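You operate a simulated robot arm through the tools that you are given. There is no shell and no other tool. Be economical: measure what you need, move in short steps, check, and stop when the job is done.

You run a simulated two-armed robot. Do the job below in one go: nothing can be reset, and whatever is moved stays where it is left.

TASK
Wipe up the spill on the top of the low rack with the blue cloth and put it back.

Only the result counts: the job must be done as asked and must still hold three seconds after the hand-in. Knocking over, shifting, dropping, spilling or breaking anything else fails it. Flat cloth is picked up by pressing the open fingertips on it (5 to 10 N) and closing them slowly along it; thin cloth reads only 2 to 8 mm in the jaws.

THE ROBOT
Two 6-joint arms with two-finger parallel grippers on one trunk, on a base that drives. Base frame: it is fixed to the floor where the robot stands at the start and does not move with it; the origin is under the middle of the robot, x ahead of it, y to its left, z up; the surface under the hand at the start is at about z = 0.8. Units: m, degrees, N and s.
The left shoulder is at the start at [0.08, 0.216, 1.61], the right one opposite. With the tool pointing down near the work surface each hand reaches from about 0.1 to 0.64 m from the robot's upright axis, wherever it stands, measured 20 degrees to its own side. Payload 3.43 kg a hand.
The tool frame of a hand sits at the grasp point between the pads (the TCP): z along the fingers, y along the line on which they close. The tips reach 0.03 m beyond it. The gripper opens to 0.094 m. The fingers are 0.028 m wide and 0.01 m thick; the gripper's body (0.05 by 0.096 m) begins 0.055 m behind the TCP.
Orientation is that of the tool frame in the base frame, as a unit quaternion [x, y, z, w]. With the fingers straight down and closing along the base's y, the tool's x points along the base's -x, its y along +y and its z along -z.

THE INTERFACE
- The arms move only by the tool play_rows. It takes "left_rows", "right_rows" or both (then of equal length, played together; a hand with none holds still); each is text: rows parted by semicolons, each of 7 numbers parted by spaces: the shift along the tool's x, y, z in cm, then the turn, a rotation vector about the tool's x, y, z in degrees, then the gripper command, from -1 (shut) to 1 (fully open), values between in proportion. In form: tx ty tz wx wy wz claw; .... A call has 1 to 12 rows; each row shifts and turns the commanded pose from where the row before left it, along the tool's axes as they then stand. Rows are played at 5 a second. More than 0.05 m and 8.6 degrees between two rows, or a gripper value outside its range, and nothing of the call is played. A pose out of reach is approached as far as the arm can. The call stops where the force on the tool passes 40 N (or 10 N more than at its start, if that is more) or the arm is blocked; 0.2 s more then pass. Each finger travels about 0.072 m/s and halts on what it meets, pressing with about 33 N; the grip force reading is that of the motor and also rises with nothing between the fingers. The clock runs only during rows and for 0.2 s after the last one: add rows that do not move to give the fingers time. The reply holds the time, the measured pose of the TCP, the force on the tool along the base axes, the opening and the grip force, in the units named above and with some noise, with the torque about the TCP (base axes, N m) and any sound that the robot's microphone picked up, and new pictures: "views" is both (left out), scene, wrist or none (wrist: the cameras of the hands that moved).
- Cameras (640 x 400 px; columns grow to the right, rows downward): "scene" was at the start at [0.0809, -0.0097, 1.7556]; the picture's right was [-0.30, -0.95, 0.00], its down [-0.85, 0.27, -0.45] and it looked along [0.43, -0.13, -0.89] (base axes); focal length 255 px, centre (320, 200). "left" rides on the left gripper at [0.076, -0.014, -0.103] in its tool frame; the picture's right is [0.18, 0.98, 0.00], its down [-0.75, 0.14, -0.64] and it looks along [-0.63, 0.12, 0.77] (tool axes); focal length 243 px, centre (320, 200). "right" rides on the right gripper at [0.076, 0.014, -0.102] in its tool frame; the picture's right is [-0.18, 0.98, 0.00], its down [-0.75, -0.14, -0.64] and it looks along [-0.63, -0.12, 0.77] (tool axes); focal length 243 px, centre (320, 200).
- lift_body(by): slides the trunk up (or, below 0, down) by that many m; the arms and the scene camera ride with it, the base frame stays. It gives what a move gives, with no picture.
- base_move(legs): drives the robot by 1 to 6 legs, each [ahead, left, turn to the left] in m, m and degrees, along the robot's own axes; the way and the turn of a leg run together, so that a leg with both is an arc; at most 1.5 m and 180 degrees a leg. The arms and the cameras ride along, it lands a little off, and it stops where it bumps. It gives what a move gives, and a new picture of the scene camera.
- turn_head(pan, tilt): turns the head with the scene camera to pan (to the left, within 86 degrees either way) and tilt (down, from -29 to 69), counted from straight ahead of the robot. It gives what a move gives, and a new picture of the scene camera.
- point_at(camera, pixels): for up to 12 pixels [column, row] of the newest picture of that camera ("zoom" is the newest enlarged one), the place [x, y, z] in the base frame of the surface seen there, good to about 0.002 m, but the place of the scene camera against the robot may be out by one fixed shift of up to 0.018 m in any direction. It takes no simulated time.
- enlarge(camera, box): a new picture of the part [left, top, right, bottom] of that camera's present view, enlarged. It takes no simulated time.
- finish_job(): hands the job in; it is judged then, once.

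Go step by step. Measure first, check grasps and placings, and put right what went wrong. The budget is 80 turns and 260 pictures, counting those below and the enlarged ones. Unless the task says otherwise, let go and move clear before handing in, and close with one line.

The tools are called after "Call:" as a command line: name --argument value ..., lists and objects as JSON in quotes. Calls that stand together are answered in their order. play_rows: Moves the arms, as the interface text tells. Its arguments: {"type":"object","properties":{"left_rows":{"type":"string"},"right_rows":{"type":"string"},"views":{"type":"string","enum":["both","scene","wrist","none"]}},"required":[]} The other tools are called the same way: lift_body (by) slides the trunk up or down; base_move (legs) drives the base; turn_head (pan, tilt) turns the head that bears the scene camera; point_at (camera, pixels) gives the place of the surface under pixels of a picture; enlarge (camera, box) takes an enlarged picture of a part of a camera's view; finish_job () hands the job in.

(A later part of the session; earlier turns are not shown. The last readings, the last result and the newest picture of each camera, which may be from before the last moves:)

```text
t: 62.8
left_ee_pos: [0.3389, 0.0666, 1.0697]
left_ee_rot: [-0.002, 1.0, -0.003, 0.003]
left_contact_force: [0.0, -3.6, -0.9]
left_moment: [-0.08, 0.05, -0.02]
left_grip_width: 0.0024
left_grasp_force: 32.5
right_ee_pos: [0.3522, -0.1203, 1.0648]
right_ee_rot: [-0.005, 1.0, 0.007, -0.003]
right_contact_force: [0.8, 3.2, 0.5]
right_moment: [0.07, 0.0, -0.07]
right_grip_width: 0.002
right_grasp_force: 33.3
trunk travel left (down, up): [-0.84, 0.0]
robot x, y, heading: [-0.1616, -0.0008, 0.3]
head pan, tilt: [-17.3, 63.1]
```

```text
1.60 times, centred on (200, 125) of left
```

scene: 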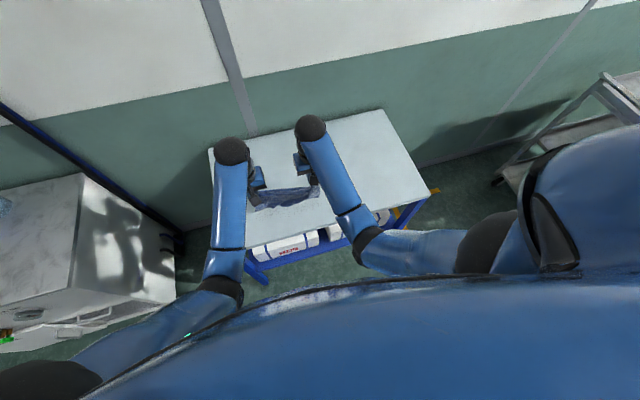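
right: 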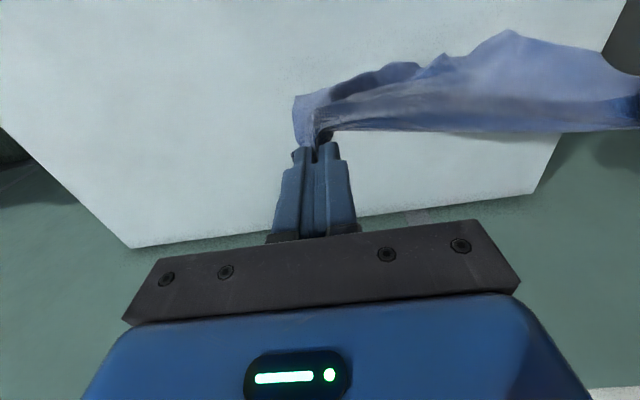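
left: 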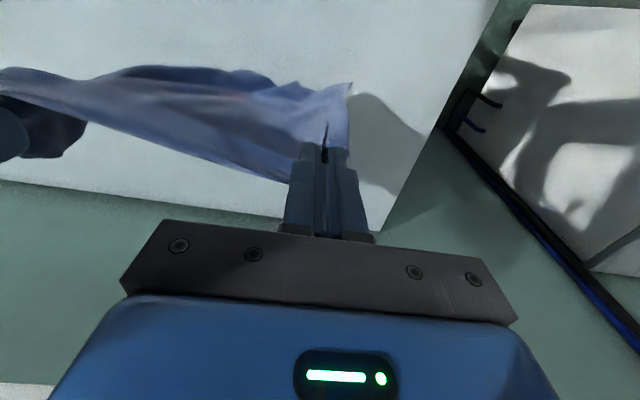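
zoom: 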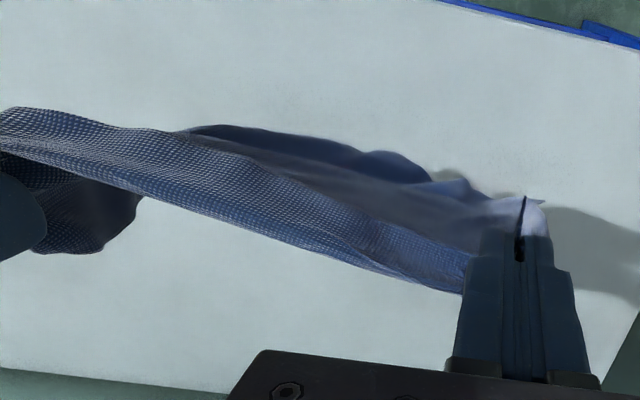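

Call:
play_rows --left_rows "-3.2 0.3 0.8 0 0 0 -1;-3.2 0.3 1.2 0 0 0 -1;-3.2 0.3 1.2 0 0 0 -1;-3.2 0.3 1.4 0 0 0 -1;-3.2 0.3 1.4 0 0 0 -1;0 0 1.5 0 0 0 -1;0 0 0 0 0 0 -1" --right_rows "-2.8 0.25 0.8 0 0 0 -1;-2.8 0.25 1.2 0 0 0 -1;-2.8 0.25 1.2 0 0 0 -1;-2.8 0.25 1.4 0 0 0 -1;-2.8 0.25 1.4 0 0 0 -1;0 0 1.5 0 0 0 -1;0 0 0 0 0 0 -1"

```text
t: 64.4
left_ee_pos: [0.4956, 0.0811, 1.0002]
left_ee_rot: [-0.003, 1.0, -0.003, 0.005]
left_contact_force: [-1.3, -3.3, 0.3]
left_moment: [-0.08, 0.02, -0.09]
left_grip_width: 0.0025
left_grasp_force: 33.1
right_ee_pos: [0.4895, -0.1052, 0.9906]
right_ee_rot: [-0.004, 1.0, 0.008, -0.001]
right_contact_force: [-0.5, 3.5, -0.5]
right_moment: [0.1, -0.03, -0.06]
right_grip_width: 0.0021
right_grasp_force: 32.3
trunk travel left (down, up): [-0.84, 0.0]
robot x, y, heading: [-0.1586, -0.003, 0.2]
head pan, tilt: [-17.3, 63.1]
```

scene: 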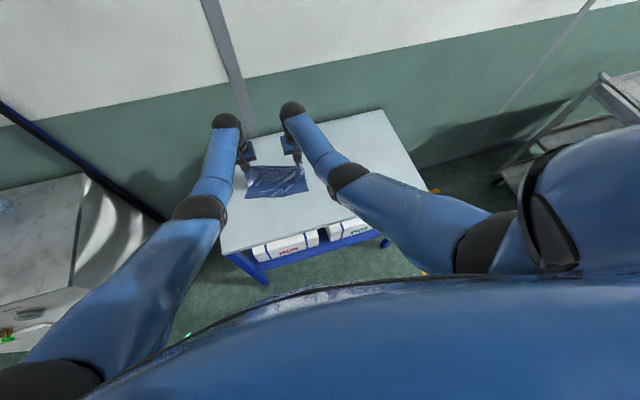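
right: 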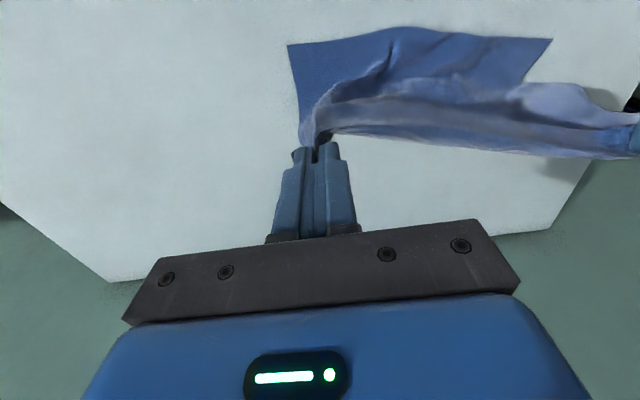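
left: 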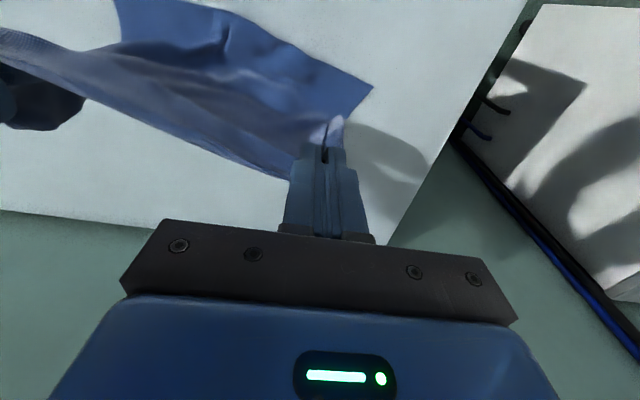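

The cloth trails out nicely with both lower corners on the table. I'll measure them.

Call:
point_at --camera "right" --pixels '[[290, 47], [549, 41], [525, 80]]'

Call:
point_at --camera "left" --pixels '[[372, 88], [120, 5], [260, 30]]'

```text
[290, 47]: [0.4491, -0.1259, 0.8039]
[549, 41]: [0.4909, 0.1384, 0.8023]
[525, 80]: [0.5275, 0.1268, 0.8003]
```

```text
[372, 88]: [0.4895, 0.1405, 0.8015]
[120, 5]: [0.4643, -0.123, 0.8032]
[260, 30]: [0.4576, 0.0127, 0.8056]
```

The near edge is at x≈0.45–0.49 but should be about 0.33. I'll raise the cloth, bring it back, and lay it again, touching down sooner.

Call:
play_rows --left_rows "0 0 -3.5 0 0 0 -1;0 0 -3.5 0 0 0 -1;3.3 0 0 0 0 0 -1;3.3 0 0 0 0 0 -1;3.3 0 0 0 0 0 -1;3.3 0 0 0 0 0 -1;2.5 0 0 0 0 0 -1;0 0 0 0 0 0 -1;0 0 0 0 0 0 -1;0 0 2 0 0 0 -1;0 0 2 0 0 0 -1;0 0 0 0 0 0 -1" --right_rows "0 0 -4 0 0 0 -1;0 0 -4 0 0 0 -1;3.3 0 0 0 0 0 -1;3.3 0 0 0 0 0 -1;3.3 0 0 0 0 0 -1;3.3 0 0 0 0 0 -1;2.5 0 0 0 0 0 -1;0 0 0 0 0 0 -1;0 0 0 0 0 0 -1;0 0 2 0 0 0 -1;0 0 2 0 0 0 -1;0 0 0 0 0 0 -1"

```text
t: 67.0
left_ee_pos: [0.3391, 0.0821, 1.0259]
left_ee_rot: [-0.002, 1.0, -0.003, 0.005]
left_contact_force: [0.3, -3.5, -1.1]
left_moment: [-0.11, 0.01, -0.04]
left_grip_width: 0.0022
left_grasp_force: 33.0
right_ee_pos: [0.335, -0.1055, 1.022]
right_ee_rot: [-0.005, 1.0, 0.008, -0.002]
right_contact_force: [0.0, 3.2, -0.1]
right_moment: [0.08, -0.01, -0.06]
right_grip_width: 0.0022
right_grasp_force: 32.6
right hand out of reach, approached as far as the arm can: row 7
trunk travel left (down, up): [-0.84, 0.0]
robot x, y, heading: [-0.1604, -0.0011, 0.2]
head pan, tilt: [-17.3, 63.1]
```

scene: 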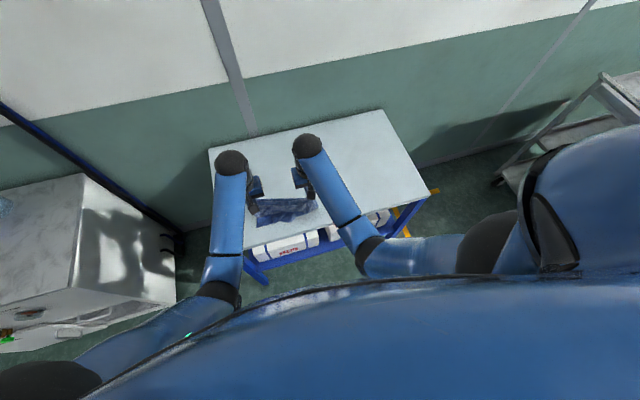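
right: 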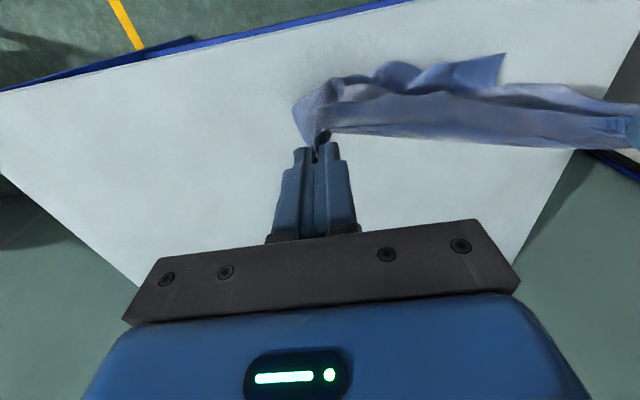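
left: 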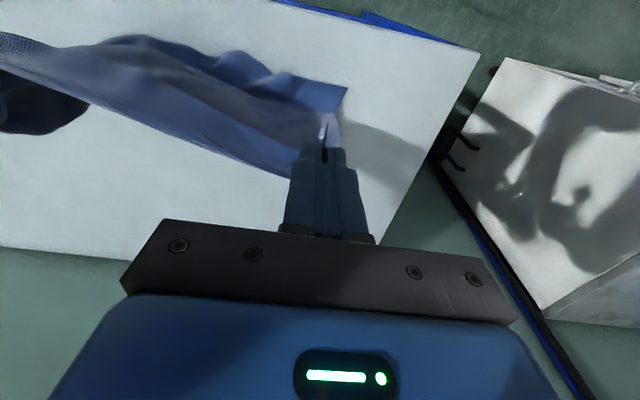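

Call:
play_rows --left_rows "-3 0 1.4 0 0 0 -1;-3 0 1.5 0 0 0 -1;-3 0 1.5 0 0 0 -1;-3 0 1.5 0 0 0 -1;0 0 0 0 0 0 -1" --right_rows "-3 0 1.4 0 0 0 -1;-3 0 1.5 0 0 0 -1;-3 0 1.5 0 0 0 -1;-3 0 1.5 0 0 0 -1;0 0 0 0 0 0 -1" --views "wrist"

Call:
point_at --camera "right" --pixels '[[290, 47], [549, 41], [300, 60]]'

```text
t: 68.2
left_ee_pos: [0.4609, 0.082, 0.9671]
left_ee_rot: [-0.001, 1.0, -0.003, 0.004]
left_contact_force: [-0.2, -1.4, 0.1]
left_moment: [-0.09, -0.01, -0.08]
left_grip_width: 0.0019
left_grasp_force: 32.7
right_ee_pos: [0.4574, -0.1033, 0.9626]
right_ee_rot: [-0.005, 1.0, 0.009, -0.002]
right_contact_force: [-0.3, 2.6, 0.1]
right_moment: [0.05, -0.03, -0.04]
right_grip_width: 0.0024
right_grasp_force: 33.2
trunk travel left (down, up): [-0.84, 0.0]
robot x, y, heading: [-0.1548, -0.0016, 0.4]
head pan, tilt: [-17.3, 63.1]
```

right: 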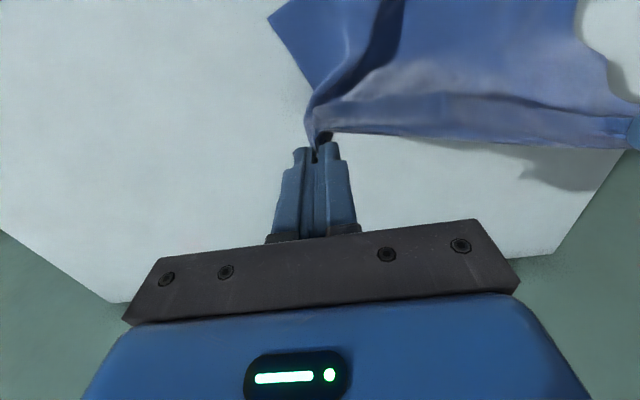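
left: 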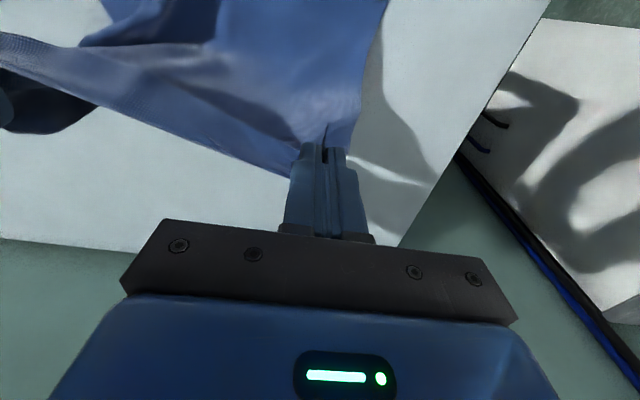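

```text
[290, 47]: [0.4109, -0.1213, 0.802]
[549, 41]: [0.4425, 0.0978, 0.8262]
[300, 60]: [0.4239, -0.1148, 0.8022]
```

It's laying out well. I'll continue, alternating lowering with driving forward.

Call:
play_rows --left_rows "-1 0 2 0 0 0 -1;0 0 1.5 0 0 0 -1" --right_rows "-1 0 2 0 0 0 -1;0 0 1.5 0 0 0 -1" --views "none"

Call:
base_move --legs '[[0.05, 0, 0]]'

Call:
play_rows --left_rows "0 0 2 0 0 0 -1;0 0 2 0 0 0 -1;0 0 0 0 0 0 -1" --right_rows "0 0 2 0 0 0 -1;0 0 2 0 0 0 -1;0 0 0 0 0 0 -1" --views "wrist"

```text
t: 68.8
left_ee_pos: [0.4731, 0.0812, 0.9318]
left_ee_rot: [-0.001, 1.0, -0.002, 0.004]
left_contact_force: [0.3, -1.8, -0.4]
left_moment: [-0.06, 0.03, -0.07]
left_grip_width: 0.0017
left_grasp_force: 33.1
right_ee_pos: [0.4672, -0.1044, 0.9289]
right_ee_rot: [-0.005, 1.0, 0.008, -0.002]
right_contact_force: [0.2, 1.7, 0.6]
right_moment: [0.05, 0.01, -0.04]
right_grip_width: 0.0021
right_grasp_force: 32.7
trunk travel left (down, up): [-0.84, 0.0]
robot x, y, heading: [-0.1624, 0.0013, 0.4]
head pan, tilt: [-17.3, 63.1]
```

```text
t: 69.8
left_ee_pos: [0.5114, 0.0817, 0.9372]
left_ee_rot: [-0.002, 1.0, -0.003, 0.009]
left_contact_force: [-1.1, -2.9, -0.2]
left_moment: [-0.08, -0.07, -0.04]
left_grip_width: 0.0022
left_grasp_force: 32.5
right_ee_pos: [0.505, -0.1035, 0.9347]
right_ee_rot: [-0.004, 1.0, 0.009, 0.002]
right_contact_force: [-1.1, 1.5, 1.1]
right_moment: [0.02, -0.09, -0.03]
right_grip_width: 0.0022
right_grasp_force: 32.9
trunk travel left (down, up): [-0.84, 0.0]
robot x, y, heading: [-0.1092, -0.0016, 0.1]
head pan, tilt: [-17.3, 63.1]
```

scene: 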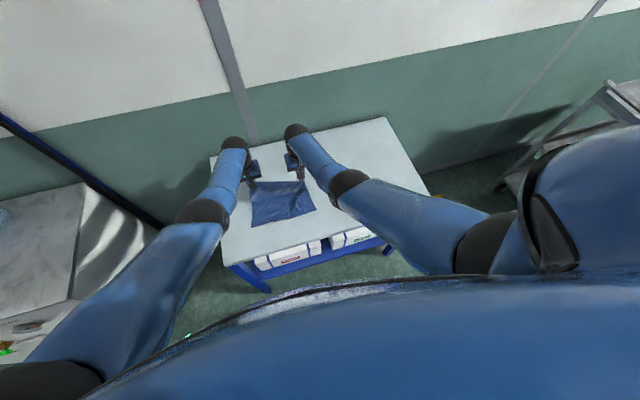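

```text
t: 70.5
left_ee_pos: [0.5026, 0.0834, 0.9032]
left_ee_rot: [-0.001, 1.0, -0.003, 0.006]
left_contact_force: [-2.1, -3.8, 0.0]
left_moment: [-0.08, 0.0, -0.06]
left_grip_width: 0.0021
left_grasp_force: 33.0
left hand out of reach, approached as far as the arm can: row 1, 2
right_ee_pos: [0.502, -0.1044, 0.8974]
right_ee_rot: [-0.003, 1.0, 0.008, 0.0]
right_contact_force: [0.3, 3.4, 0.2]
right_moment: [0.1, -0.03, -0.07]
right_grip_width: 0.0022
right_grasp_force: 32.8
right hand out of reach, approached as far as the arm can: row 2
trunk travel left (down, up): [-0.84, 0.0]
robot x, y, heading: [-0.1124, 0.0002, 0.1]
head pan, tilt: [-17.3, 63.1]
```

right: 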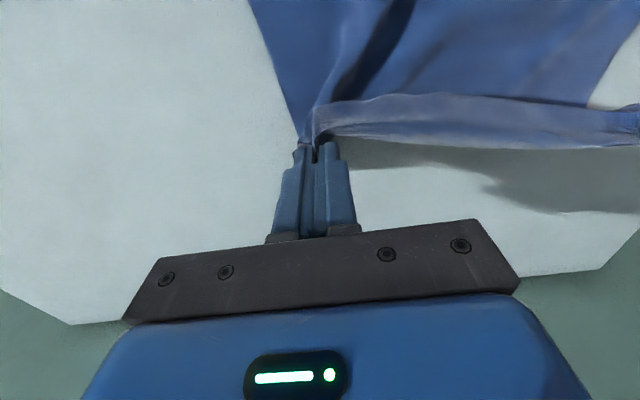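
left: 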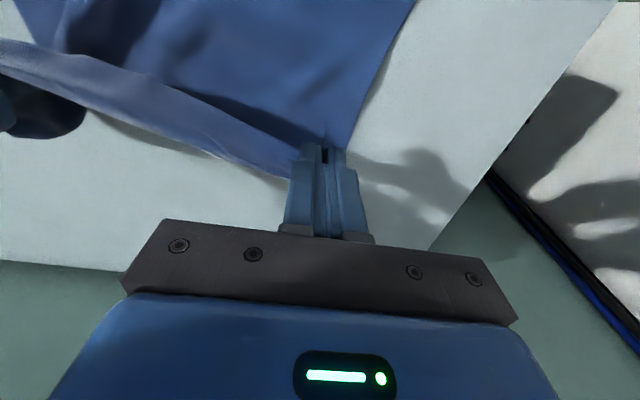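

Call:
base_move --legs '[[0.06, 0, 0]]'

Call:
play_rows --left_rows "0 0 2.2 0 0 0 -1;0 0 2 0 0 0 -1;0 0 0 0 0 0 -1" --right_rows "0 0 2.2 0 0 0 -1;0 0 2 0 0 0 -1;0 0 0 0 0 0 -1"

Call:
enlarge --camera "scene" --box '[200, 110, 440, 290]'

```text
t: 71.5
left_ee_pos: [0.5594, 0.0831, 0.9065]
left_ee_rot: [-0.001, 1.0, -0.003, 0.009]
left_contact_force: [-0.5, -3.4, 0.7]
left_moment: [-0.09, -0.07, -0.09]
left_grip_width: 0.0023
left_grasp_force: 33.3
right_ee_pos: [0.5559, -0.1034, 0.9003]
right_ee_rot: [-0.003, 1.0, 0.007, 0.003]
right_contact_force: [0.5, 4.1, 0.5]
right_moment: [0.11, -0.08, -0.11]
right_grip_width: 0.0022
right_grasp_force: 32.8
trunk travel left (down, up): [-0.84, 0.0]
robot x, y, heading: [-0.0541, 0.0006, 0.4]
head pan, tilt: [-17.3, 63.1]
```

scene: 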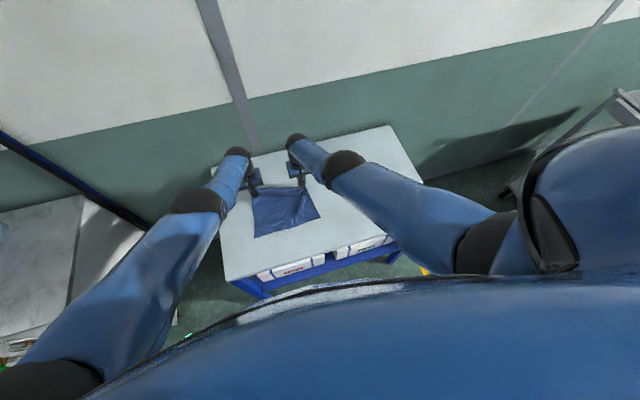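

```text
t: 72.3
left_ee_pos: [0.5478, 0.0872, 0.8809]
left_ee_rot: [-0.001, 1.0, -0.003, 0.005]
left_contact_force: [-1.9, -7.2, 0.5]
left_moment: [-0.17, 0.08, -0.14]
left_grip_width: 0.0021
left_grasp_force: 33.0
left hand out of reach, approached as far as the arm can: row 1, 2
right_ee_pos: [0.5468, -0.107, 0.8769]
right_ee_rot: [-0.003, 1.0, 0.008, -0.001]
right_contact_force: [0.9, 6.6, 0.9]
right_moment: [0.23, -0.06, -0.14]
right_grip_width: 0.0023
right_grasp_force: 32.7
right hand out of reach, approached as far as the arm can: row 1, 2
trunk travel left (down, up): [-0.84, 0.0]
robot x, y, heading: [-0.0542, 0.0005, 0.2]
head pan, tilt: [-17.3, 63.1]
```

scene: 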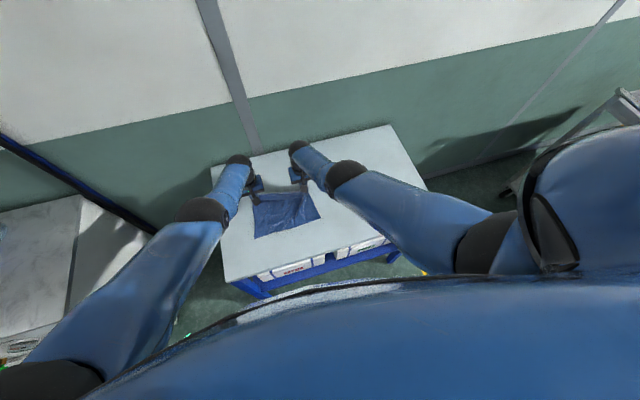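
right: 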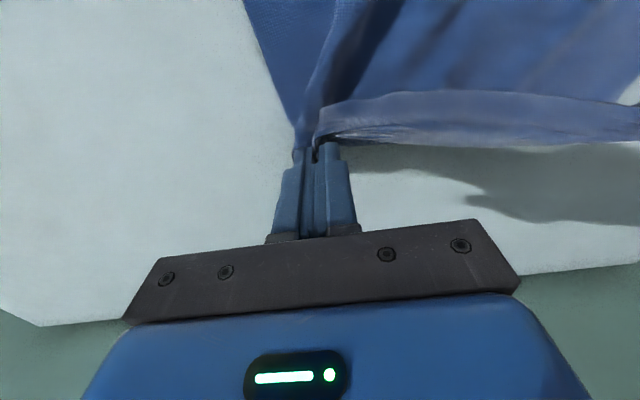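
left: 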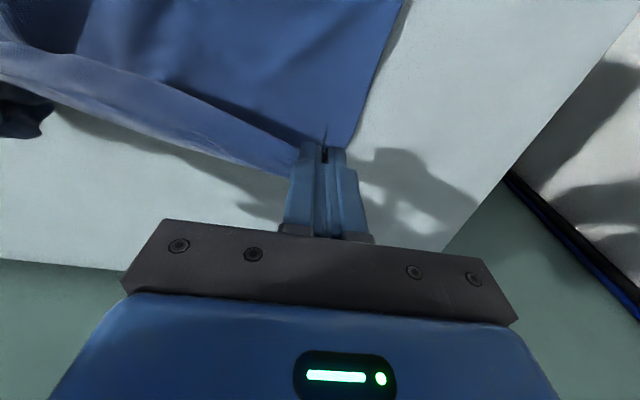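

```text
2.22 times, centred on (320, 200) of scene
```

zoom: 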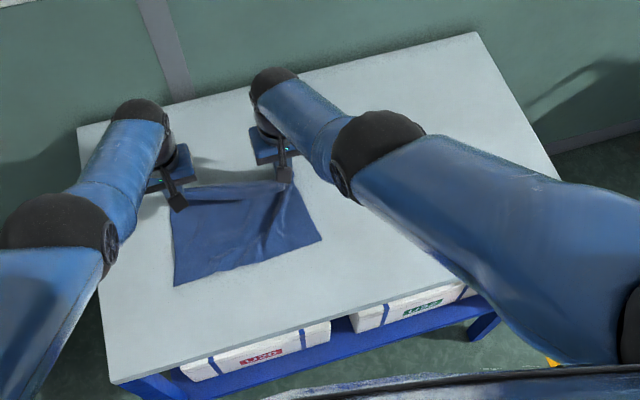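

Call:
point_at --camera "zoom" --pixels '[[175, 284], [320, 239], [250, 262], [172, 215], [303, 200], [240, 185]]'

```text
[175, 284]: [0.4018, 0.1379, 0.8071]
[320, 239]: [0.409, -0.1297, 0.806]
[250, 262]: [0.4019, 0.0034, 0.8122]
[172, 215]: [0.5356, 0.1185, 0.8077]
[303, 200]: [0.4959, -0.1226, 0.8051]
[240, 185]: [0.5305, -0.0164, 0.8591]
```

The near edge is about 7 cm too far forward. I'll finish laying the cloth flat here, then take the near corners and pull it back to its original place.

Call:
base_move --legs '[[0.054, 0, 0]]'

Call:
play_rows --left_rows "-1.5 0 1.5 0 0 0 -1;0 0 1.5 0 0 0 -1;0 0 1.2 0 0 0 -1;0 0 0 0 0 0 -1" --right_rows "-1.5 0 1.5 0 0 0 -1;0 0 1.5 0 0 0 -1;0 0 1.0 0 0 0 -1;0 0 0 0 0 0 -1"

```text
t: 73.3
left_ee_pos: [0.5963, 0.087, 0.8851]
left_ee_rot: [0.0, 1.0, -0.003, 0.007]
left_contact_force: [-1.8, -6.8, -0.1]
left_moment: [-0.2, 0.0, -0.12]
left_grip_width: 0.002
left_grasp_force: 33.0
right_ee_pos: [0.5962, -0.1063, 0.8808]
right_ee_rot: [-0.004, 1.0, 0.008, 0.002]
right_contact_force: [0.5, 7.2, 0.9]
right_moment: [0.21, -0.1, -0.15]
right_grip_width: 0.0023
right_grasp_force: 32.9
trunk travel left (down, up): [-0.84, 0.0]
robot x, y, heading: [0.001, -0.0009, -0.1]
head pan, tilt: [-17.3, 63.1]
```

scene: 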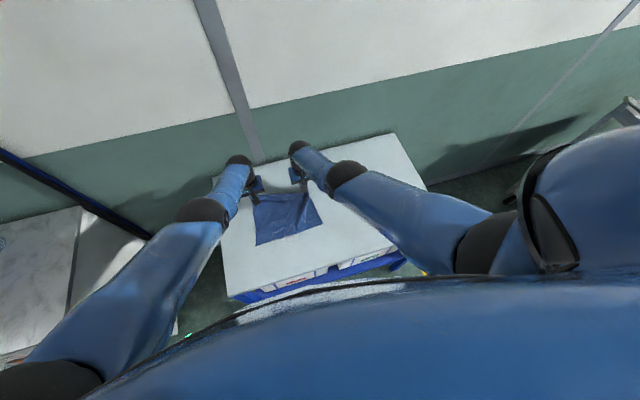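

```text
t: 74.3
left_ee_pos: [0.5945, 0.0903, 0.8668]
left_ee_rot: [0.0, 1.0, -0.004, 0.003]
left_contact_force: [-1.8, -11.9, -0.1]
left_moment: [-0.33, 0.05, -0.19]
left_grip_width: 0.0023
left_grasp_force: 33.0
left hand out of reach, approached as far as the arm can: row 1, 2, 3
right_ee_pos: [0.5945, -0.1113, 0.8612]
right_ee_rot: [-0.003, 1.0, 0.008, -0.003]
right_contact_force: [2.5, 12.6, 0.9]
right_moment: [0.34, -0.02, -0.13]
right_grip_width: 0.0021
right_grasp_force: 32.8
right hand out of reach, approached as far as the arm can: row 1, 2, 3
trunk travel left (down, up): [-0.84, 0.0]
robot x, y, heading: [0.0038, 0.0033, -0.0]
head pan, tilt: [-17.3, 63.1]
```

scene: 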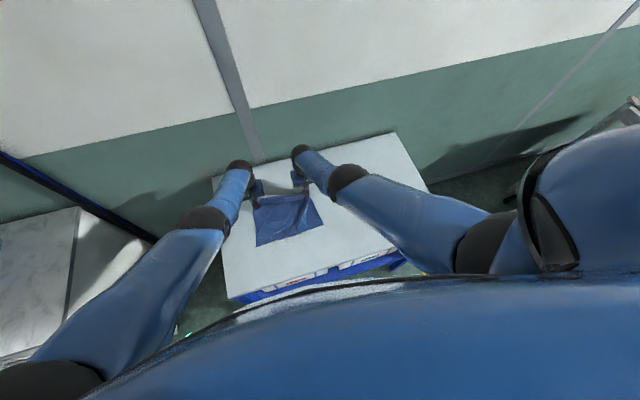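
right: 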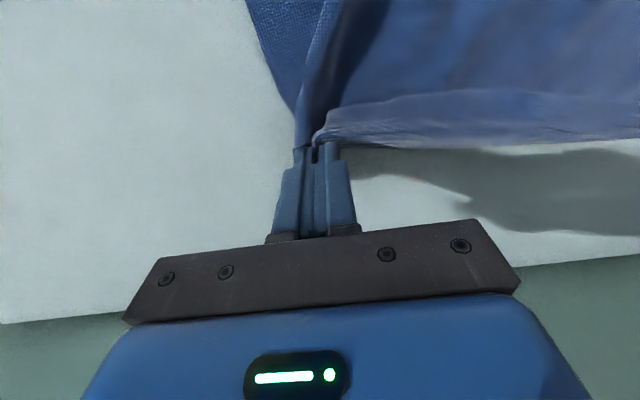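
left: 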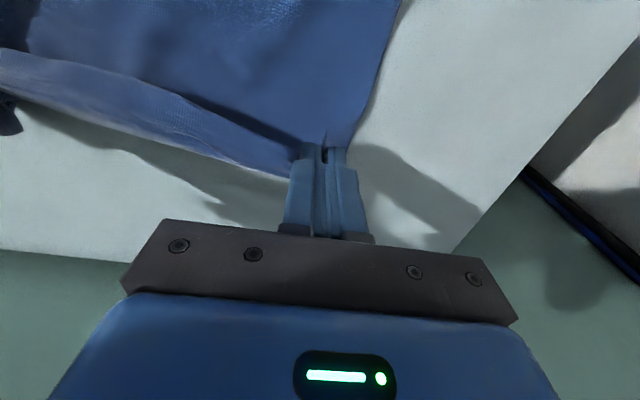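

The arms are at full stretch, so I'll lower the trunk the last 3 cm to touch down.

Call:
lift_body --by -0.027

Call:
play_rows --left_rows "0 -0.5 0 0 0 0 -1;0 0 0 0 0 0 -1" --right_rows "0 0.5 0 0 0 0 -1;0 0 0 0 0 0 -1" --views "wrist"

```text
t: 75.0
left_ee_pos: [0.5928, 0.0909, 0.8429]
left_ee_rot: [0.0, 1.0, -0.003, 0.004]
left_contact_force: [-1.5, -11.8, -0.8]
left_moment: [-0.33, 0.02, -0.19]
left_grip_width: 0.0024
left_grasp_force: 32.7
right_ee_pos: [0.5941, -0.1114, 0.8377]
right_ee_rot: [-0.003, 1.0, 0.008, -0.002]
right_contact_force: [3.3, 11.6, 8.6]
right_moment: [0.33, -0.01, -0.17]
right_grip_width: 0.0022
right_grasp_force: 32.8
trunk travel left (down, up): [-0.813, 0.027]
robot x, y, heading: [-0.0015, -0.0039, 0.2]
head pan, tilt: [-17.3, 63.1]
```

```text
t: 75.6
left_ee_pos: [0.5919, 0.085, 0.8438]
left_ee_rot: [-0.001, 1.0, -0.003, 0.003]
left_contact_force: [-1.0, -2.1, -0.2]
left_moment: [-0.04, 0.04, 0.01]
left_grip_width: 0.0022
left_grasp_force: 33.4
right_ee_pos: [0.5916, -0.1064, 0.837]
right_ee_rot: [-0.002, 1.0, 0.007, -0.001]
right_contact_force: [0.8, 0.7, 10.5]
right_moment: [0.0, -0.03, -0.01]
right_grip_width: 0.0019
right_grasp_force: 32.6
trunk travel left (down, up): [-0.813, 0.027]
robot x, y, heading: [-0.0009, -0.0034, 0.3]
head pan, tilt: [-17.3, 63.1]
```

right: 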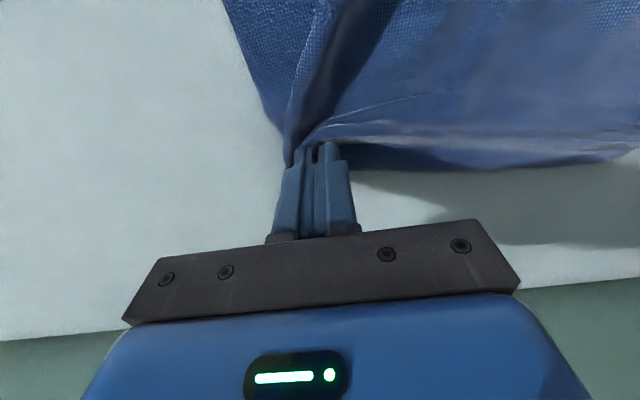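
left: 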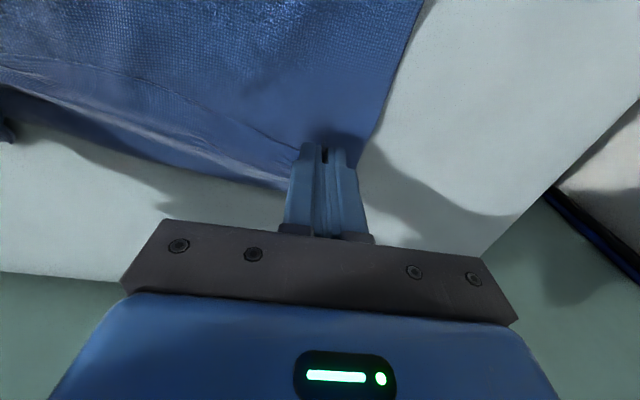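

The far edge is nearly at its original place and the slack lies behind it. I'll press lightly, release, and rise.

Call:
play_rows --left_rows "0 0 0.6 0 0 0 -1;0 0 0.2 0 0 0 -1;0 0 0 0 0 0 -0.8;0 0 0 0 0 0 -0.6;0 0 0 0 0 0 -0.4;0 0 0 0 0 0 -0.3;0 0 -2 0 0 0 -0.3;0 0 -4 0 0 0 -0.3;2 2 -4 0 0 0 -0.3;3 3 -2 0 0 0 -0.3;3 3 0 0 0 0 -0.3" --right_rows "0 0 0 0 0 0 -1;0 0 0 0 0 0 -1;0 0 0 0 0 0 -0.8;0 0 0 0 0 0 -0.6;0 0 0 0 0 0 -0.4;0 0 0 0 0 0 -0.3;0 0 -2 0 0 0 -0.3;0 0 -4 0 0 0 -0.3;2 -3 -4 0 0 0 -0.3;2 -4 -2 0 0 0 -0.3;2 -4 0 0 0 0 -0.3"

Call:
enlarge --camera "scene" --box '[210, 140, 400, 290]'

```text
refused: row 9 steps farther than a row can; nothing moved
```

```text
2.67 times, centred on (305, 215) of scene
```

zoom: 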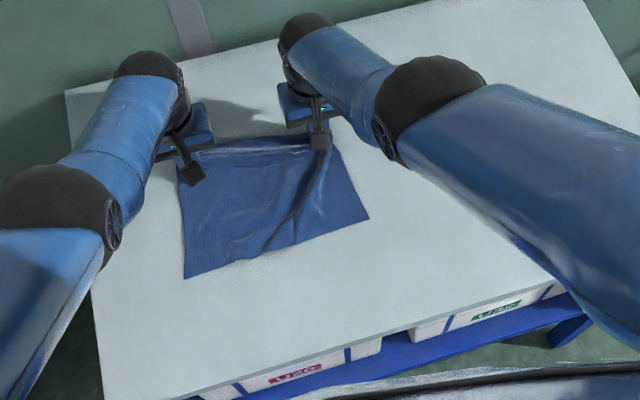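

Call:
play_rows --left_rows "0 0 0.6 0 0 0 -1;0 0 0.2 0 0 0 -1;0 0 0 0 0 0 -0.8;0 0 0 0 0 0 -0.6;0 0 0 0 0 0 -0.4;0 0 0 0 0 0 -0.3;0 0 -2 0 0 0 -0.3;0 0 -4 0 0 0 -0.3;2 2 -3 0 0 0 -0.3;3 3 -2 0 0 0 -0.3;3 3 0 0 0 0 -0.3" --right_rows "0 0 0 0 0 0 -1;0 0 0 0 0 0 -1;0 0 0 0 0 0 -0.8;0 0 0 0 0 0 -0.6;0 0 0 0 0 0 -0.4;0 0 0 0 0 0 -0.3;0 0 -2 0 0 0 -0.3;0 0 -4 0 0 0 -0.3;2 -3 -3 0 0 0 -0.3;2 -4 -2 0 0 0 -0.3;2 -4 0 0 0 0 -0.3"

Call:
enlarge --camera "scene" --box '[210, 140, 400, 290]'

```text
t: 78.0
left_ee_pos: [0.5107, 0.1665, 0.95]
left_ee_rot: [0.0, 1.0, -0.002, 0.006]
left_contact_force: [0.1, 0.3, -0.7]
left_moment: [0.01, -0.04, -0.03]
left_grip_width: 0.033
left_grasp_force: 0.1
left hand out of reach, approached as far as the arm can: row 1
right_ee_pos: [0.5325, -0.218, 0.9476]
right_ee_rot: [-0.003, 1.0, 0.008, -0.001]
right_contact_force: [-0.2, -0.2, 0.0]
right_moment: [0.01, -0.03, 0.01]
right_grip_width: 0.0327
right_grasp_force: 0.0
trunk travel left (down, up): [-0.813, 0.027]
robot x, y, heading: [-0.0005, -0.0022, 0.1]
head pan, tilt: [-17.3, 63.1]
```

scene: 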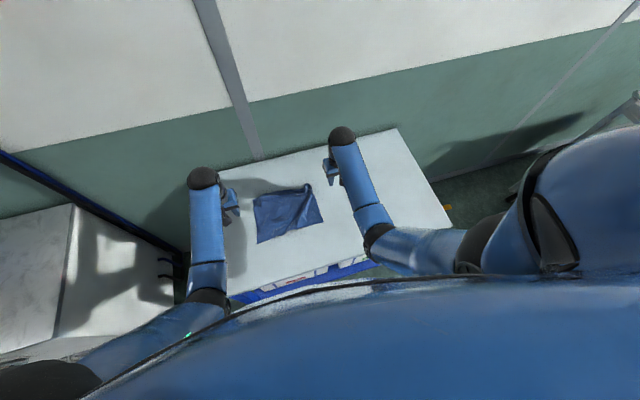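
right: 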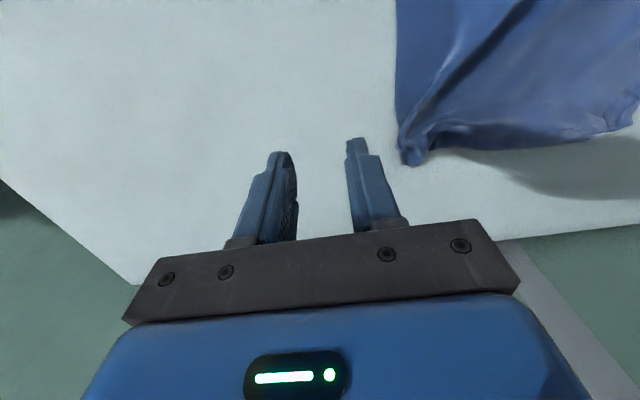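
left: 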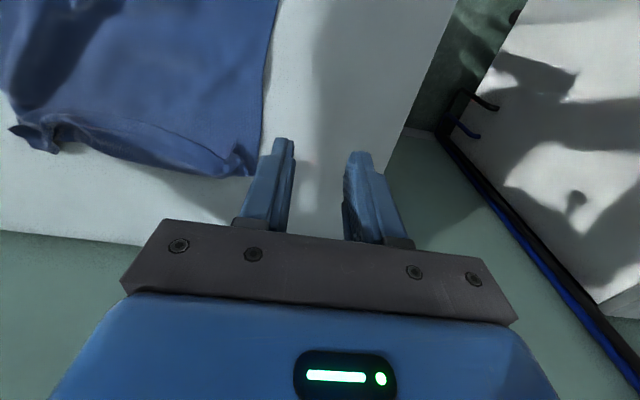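

```text
2.67 times, centred on (305, 215) of scene
```

zoom: 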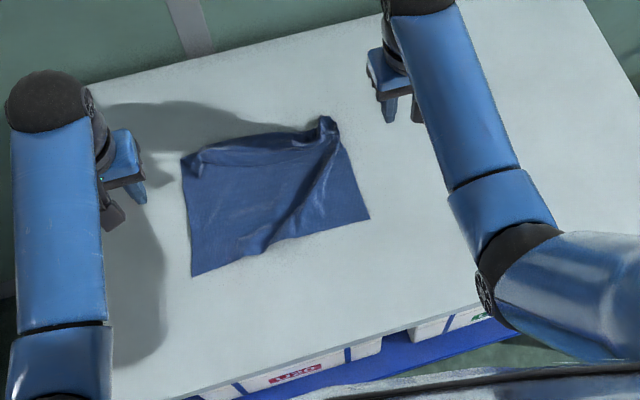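

Nearly flat now. I'll measure all the corners before pulling the near edge back.

Call:
point_at --camera "zoom" --pixels '[[193, 274], [368, 219], [280, 243], [183, 155], [325, 118], [338, 135], [200, 150], [260, 137]]'

Call:
point_at --camera "left" --pixels '[[252, 172], [277, 3], [50, 150], [12, 130], [232, 175]]'

Call:
point_at --camera "right" --pixels '[[410, 162], [396, 110], [396, 10], [600, 137]]'

```text
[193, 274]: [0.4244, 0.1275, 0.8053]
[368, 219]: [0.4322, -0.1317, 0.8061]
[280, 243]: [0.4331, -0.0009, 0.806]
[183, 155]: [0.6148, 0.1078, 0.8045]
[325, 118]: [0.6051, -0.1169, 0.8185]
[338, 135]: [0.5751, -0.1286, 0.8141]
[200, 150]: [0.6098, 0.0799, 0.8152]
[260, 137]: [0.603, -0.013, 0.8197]
```

```text
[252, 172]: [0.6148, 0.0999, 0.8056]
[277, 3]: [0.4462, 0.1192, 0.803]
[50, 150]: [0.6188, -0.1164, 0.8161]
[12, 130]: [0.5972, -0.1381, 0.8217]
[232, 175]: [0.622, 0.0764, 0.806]
```

```text
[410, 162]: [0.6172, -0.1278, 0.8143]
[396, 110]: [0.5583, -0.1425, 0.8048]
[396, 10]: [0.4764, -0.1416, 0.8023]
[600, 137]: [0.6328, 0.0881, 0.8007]
```

The far edge is in its original place (x≈0.62). Only the near edge (x≈0.435) needs pulling back about 10 cm, so I'll move to grip the near corners.

Call:
play_rows --left_rows "1.4 -1.87 2 0 0 0 -0.2;1.4 -1.87 2 0 0 0 -0.2;1.4 -1.87 2 0 0 0 -0.2;1.4 -1.87 2 0 0 0 -0.2;0 0 1.7 0 0 0 -0.2;0 0 1.7 0 0 0 -0.2;0 0 0.3 0 0 0 -0.2;0 0 0 0 0 0 -0.2" --right_rows "1.75 2.8 1.95 0 0 0 -0.2;1.75 2.8 1.95 0 0 0 -0.2;1.75 2.8 1.95 0 0 0 -0.2;1.75 2.8 1.95 0 0 0 -0.2;0 0 1.7 0 0 0 -0.2;0 0 1.7 0 0 0 -0.2;0 0 0.3 0 0 0 -0.2;0 0 0 0 0 0 -0.2" --views "wrist"

```text
t: 79.8
left_ee_pos: [0.4559, 0.0914, 0.8319]
left_ee_rot: [0.001, 1.0, -0.002, 0.004]
left_contact_force: [-1.3, -0.2, 7.4]
left_moment: [0.12, 0.07, -0.03]
left_grip_width: 0.0376
left_grasp_force: 0.1
right_ee_pos: [0.4627, -0.1049, 0.8316]
right_ee_rot: [-0.003, 1.0, 0.007, -0.001]
right_contact_force: [-0.8, 0.4, 1.4]
right_moment: [-0.09, 0.04, -0.01]
right_grip_width: 0.0374
right_grasp_force: 0.0
trunk travel left (down, up): [-0.813, 0.027]
robot x, y, heading: [0.0025, -0.0001, 0.0]
head pan, tilt: [-17.3, 63.1]
```

right: 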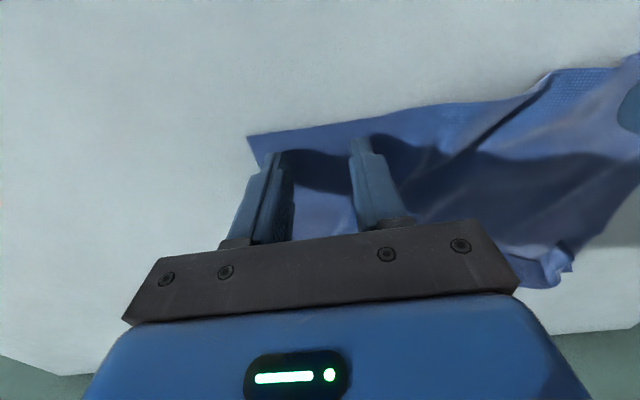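
left: 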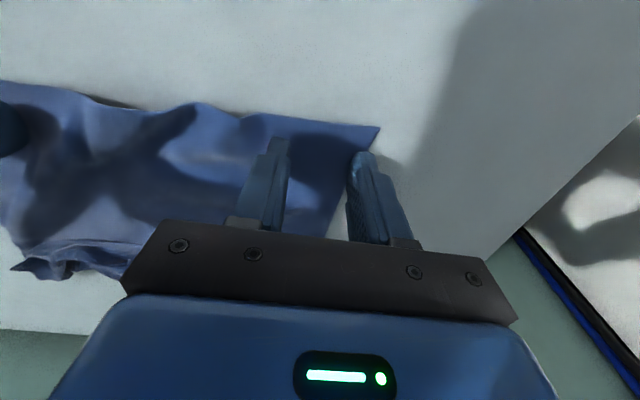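

Call:
play_rows --left_rows "0 0 0 0 0 0 -0.3;0 0 0 0 0 0 -0.4;0 0 0 0 0 0 -0.5;0 0 0 0 0 0 -0.6;0 0 0 0 0 0 -0.7;0 0 0 0 0 0 -0.8;0 0 0 0 0 0 -0.9;0 0 0 0 0 0 -1;0 0 0 0 0 0 -1;0 0 -0.6 0 0 0 -1;0 0 0 0 0 0 -1" --right_rows "0 0 0.15 0 0 0 -0.2;0 0 0 0 0 0 -0.35;0 0 0 0 0 0 -0.45;0 0 0 0 0 0 -0.55;0 0 0 0 0 0 -0.65;0 0 0 0 0 0 -0.8;0 0 0 0 0 0 -0.9;0 0 0 0 0 0 -1;0 0 0 0 0 0 -1;0 0 -0.6 0 0 0 -1;0 0 0 0 0 0 -1" --views "none"

```text
t: 82.2
left_ee_pos: [0.4567, 0.0916, 0.8371]
left_ee_rot: [0.0, 1.0, -0.003, 0.004]
left_contact_force: [-0.2, -2.2, 1.4]
left_moment: [-0.09, 0.02, -0.03]
left_grip_width: 0.0021
left_grasp_force: 32.6
right_ee_pos: [0.461, -0.1048, 0.8367]
right_ee_rot: [-0.004, 1.0, 0.007, -0.005]
right_contact_force: [0.0, 2.8, -0.2]
right_moment: [0.1, -0.04, -0.03]
right_grip_width: 0.0062
right_grasp_force: 33.4
trunk travel left (down, up): [-0.813, 0.027]
robot x, y, heading: [-0.0003, -0.0014, -0.2]
head pan, tilt: [-17.3, 63.1]
```

Both hold (2 and 6 mm). I'll pull back, close to the surface, with a small shift to the left.

Call:
play_rows --left_rows "1.5 0.2 0 0 0 0 -1;1.5 0.2 0 0 0 0 -1;1.5 0.2 0 0 0 0 -1;1.5 0.2 0 0 0 0 -1;1 0.2 0 0 0 0 -1;0.5 0 0 0 0 0 -1;0 0 0 0 0 0 -1" --right_rows "1.5 0.2 0 0 0 0 -1;1.5 0.2 0 0 0 0 -1;1.5 0.2 0 0 0 0 -1;1.5 0.2 0 0 0 0 -1;1.5 0.2 0 0 0 0 -1;1 0 0 0 0 0 -1;0 0 0 0 0 0 -1"

Call:
enlarge --camera "scene" --box '[210, 140, 400, 290]'

```text
t: 83.8
left_ee_pos: [0.3812, 0.1007, 0.8369]
left_ee_rot: [-0.001, 1.0, -0.003, 0.003]
left_contact_force: [0.7, -2.5, 0.4]
left_moment: [-0.05, 0.01, -0.02]
left_grip_width: 0.002
left_grasp_force: 33.2
right_ee_pos: [0.3786, -0.0963, 0.8372]
right_ee_rot: [-0.004, 1.0, 0.008, -0.003]
right_contact_force: [0.3, 2.4, 0.3]
right_moment: [0.11, -0.04, -0.02]
right_grip_width: 0.0062
right_grasp_force: 32.4
trunk travel left (down, up): [-0.813, 0.027]
robot x, y, heading: [0.0006, -0.0019, -0.0]
head pan, tilt: [-17.3, 63.1]
```

scene: 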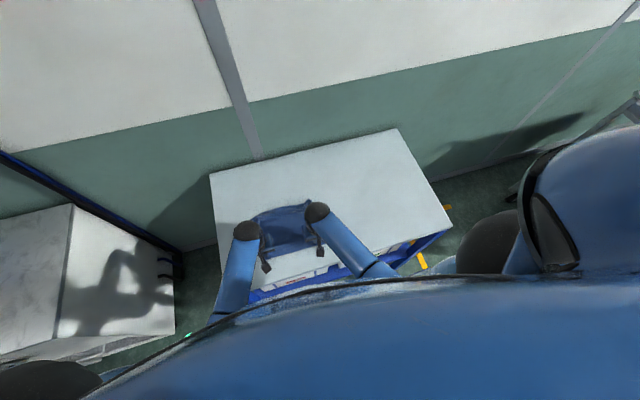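
right: 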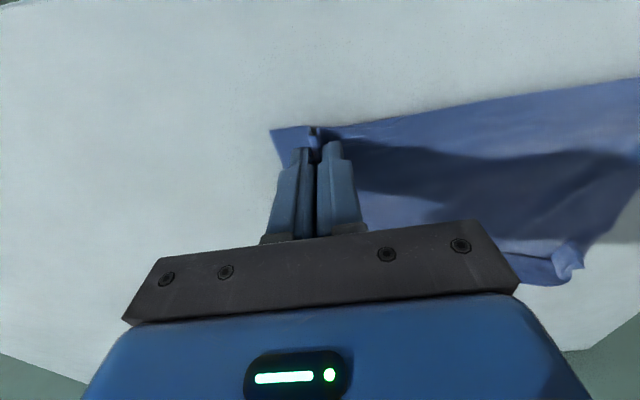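
left: 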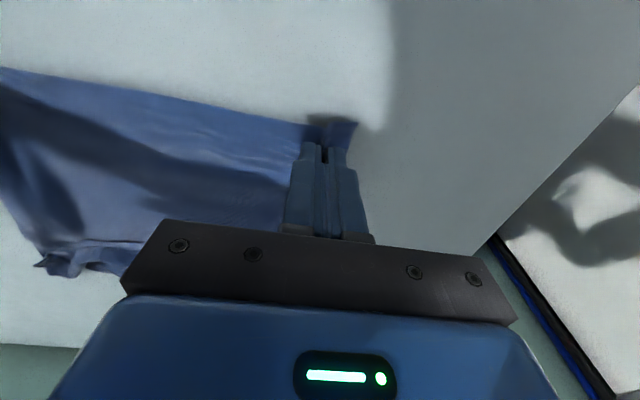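

```text
2.67 times, centred on (305, 215) of scene
```

zoom: 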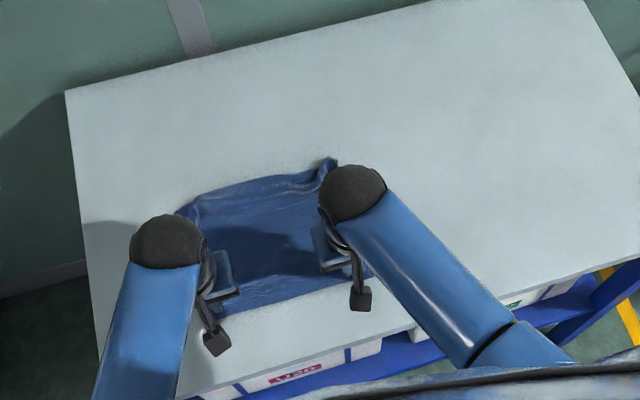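

The whole cloth slid together, so about 9 cm must be folded under at the far side. I'll release here, move the hands away and inspect it.

Call:
play_rows --left_rows "0 0 0.5 0 0 0 -1;0 0 0 0 0 0 -0.7;0 0 0 0 0 0 -0.4;0 0 0 0 0 0 -0.2;0 0 -3 0 0 0 -0.2;0 0 -4 0 0 0 -0.2;0 3 -3 0 0 0 -0.2;0 3 -2 0 0 0 -0.2;-3 1 0 0 0 0 -0.2;0 0 0 0 0 0 -0.2" --right_rows "0 0 0.5 0 0 0 -1;0 0 0 0 0 0 -0.7;0 0 0 0 0 0 -0.4;0 0 0 0 0 0 -0.2;0 0 -3 0 0 0 -0.2;0 -2 -4 0 0 0 -0.2;0 -4 -2 0 0 0 -0.2;0 -4 -2 0 0 0 -0.2;-3 -3 0 0 0 0 -0.2;0 0 0 0 0 0 -0.2"

Call:
enlarge --camera "scene" --box '[230, 170, 350, 270]'

Call:
enlarge --camera "left" --box '[0, 0, 340, 240]'

Call:
enlarge --camera "right" --box '[320, 0, 640, 240]'

```text
t: 86.0
left_ee_pos: [0.4109, 0.1729, 0.9523]
left_ee_rot: [-0.001, 1.0, -0.003, 0.004]
left_contact_force: [0.1, 0.1, 0.4]
left_moment: [0.05, 0.01, 0.02]
left_grip_width: 0.0376
left_grasp_force: 0.1
right_ee_pos: [0.4092, -0.2269, 0.9417]
right_ee_rot: [-0.003, 1.0, 0.008, -0.002]
right_contact_force: [0.7, -0.9, 0.7]
right_moment: [0.01, 0.01, 0.0]
right_grip_width: 0.0376
right_grasp_force: 0.1
trunk travel left (down, up): [-0.813, 0.027]
robot x, y, heading: [0.0006, -0.0026, 0.2]
head pan, tilt: [-17.3, 63.1]
```

scene: 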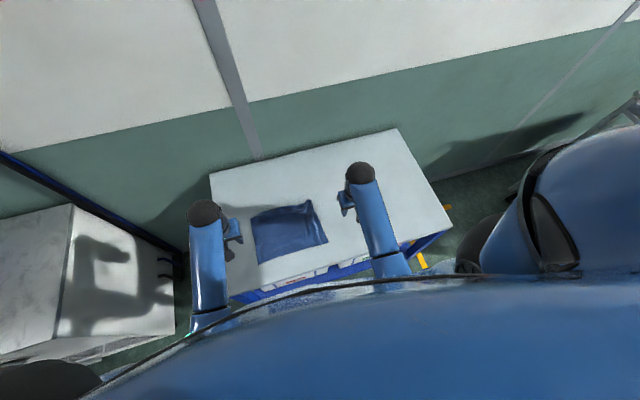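
right: 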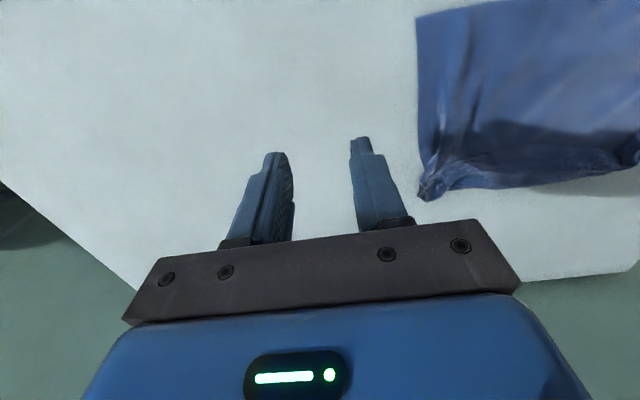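
left: 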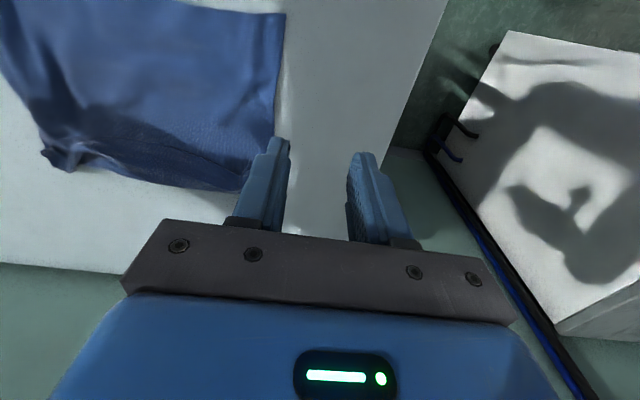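

```text
4.00 times, centred on (290, 220) of scene
```

zoom: 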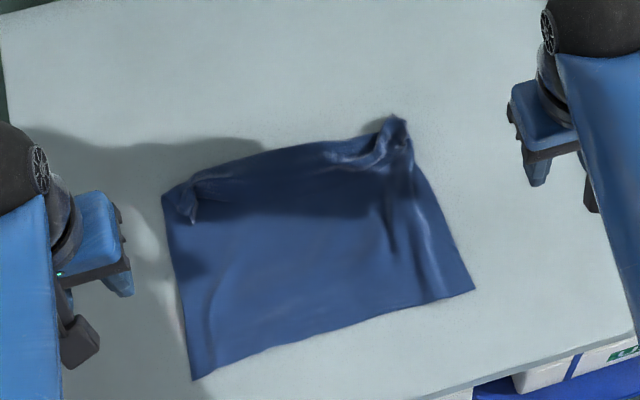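

```text
1.67 times, centred on (170, 120) of left
```

zoom: 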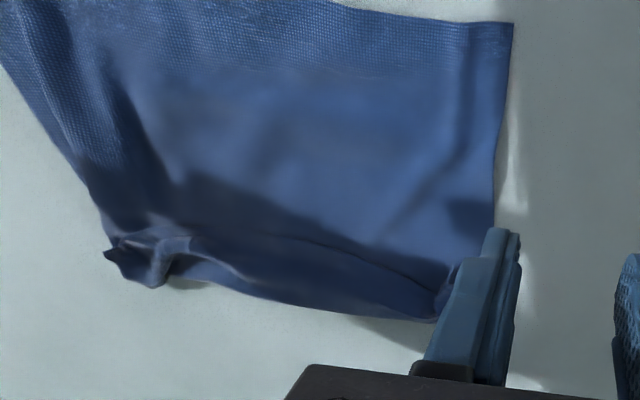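

```text
1.67 times, centred on (480, 120) of right
```

zoom: 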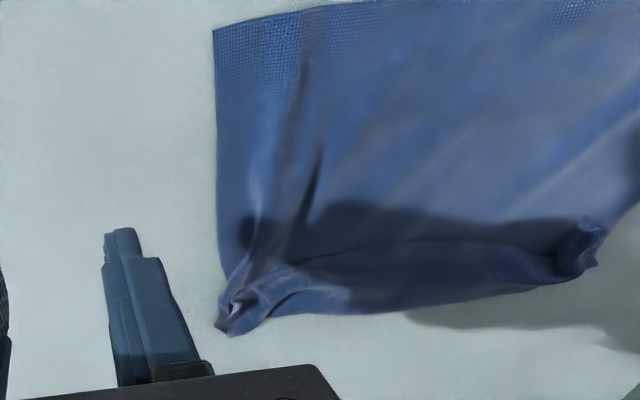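

Call:
point_at --camera "right" --pixels '[[417, 17], [432, 198], [420, 140], [560, 186], [530, 150]]'

Call:
point_at --camera "left" --pixels '[[283, 14], [275, 120], [230, 190], [50, 165], [170, 180], [170, 140], [170, 160]]'

Call:
point_at --camera "scene" --pixels '[[258, 263], [328, 242], [252, 220], [312, 200]]'

```text
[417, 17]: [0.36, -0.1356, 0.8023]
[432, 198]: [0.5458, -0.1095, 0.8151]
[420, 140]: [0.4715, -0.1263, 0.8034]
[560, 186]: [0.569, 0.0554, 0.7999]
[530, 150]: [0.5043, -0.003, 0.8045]
```

```text
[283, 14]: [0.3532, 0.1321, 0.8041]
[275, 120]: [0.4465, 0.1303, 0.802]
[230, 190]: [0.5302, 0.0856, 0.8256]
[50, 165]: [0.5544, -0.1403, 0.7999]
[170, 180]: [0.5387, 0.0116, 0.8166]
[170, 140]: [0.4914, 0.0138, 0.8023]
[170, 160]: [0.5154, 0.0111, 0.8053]
```

```text
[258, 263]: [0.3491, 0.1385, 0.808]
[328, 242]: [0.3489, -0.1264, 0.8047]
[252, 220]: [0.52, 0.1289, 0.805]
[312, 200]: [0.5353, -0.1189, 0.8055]
```

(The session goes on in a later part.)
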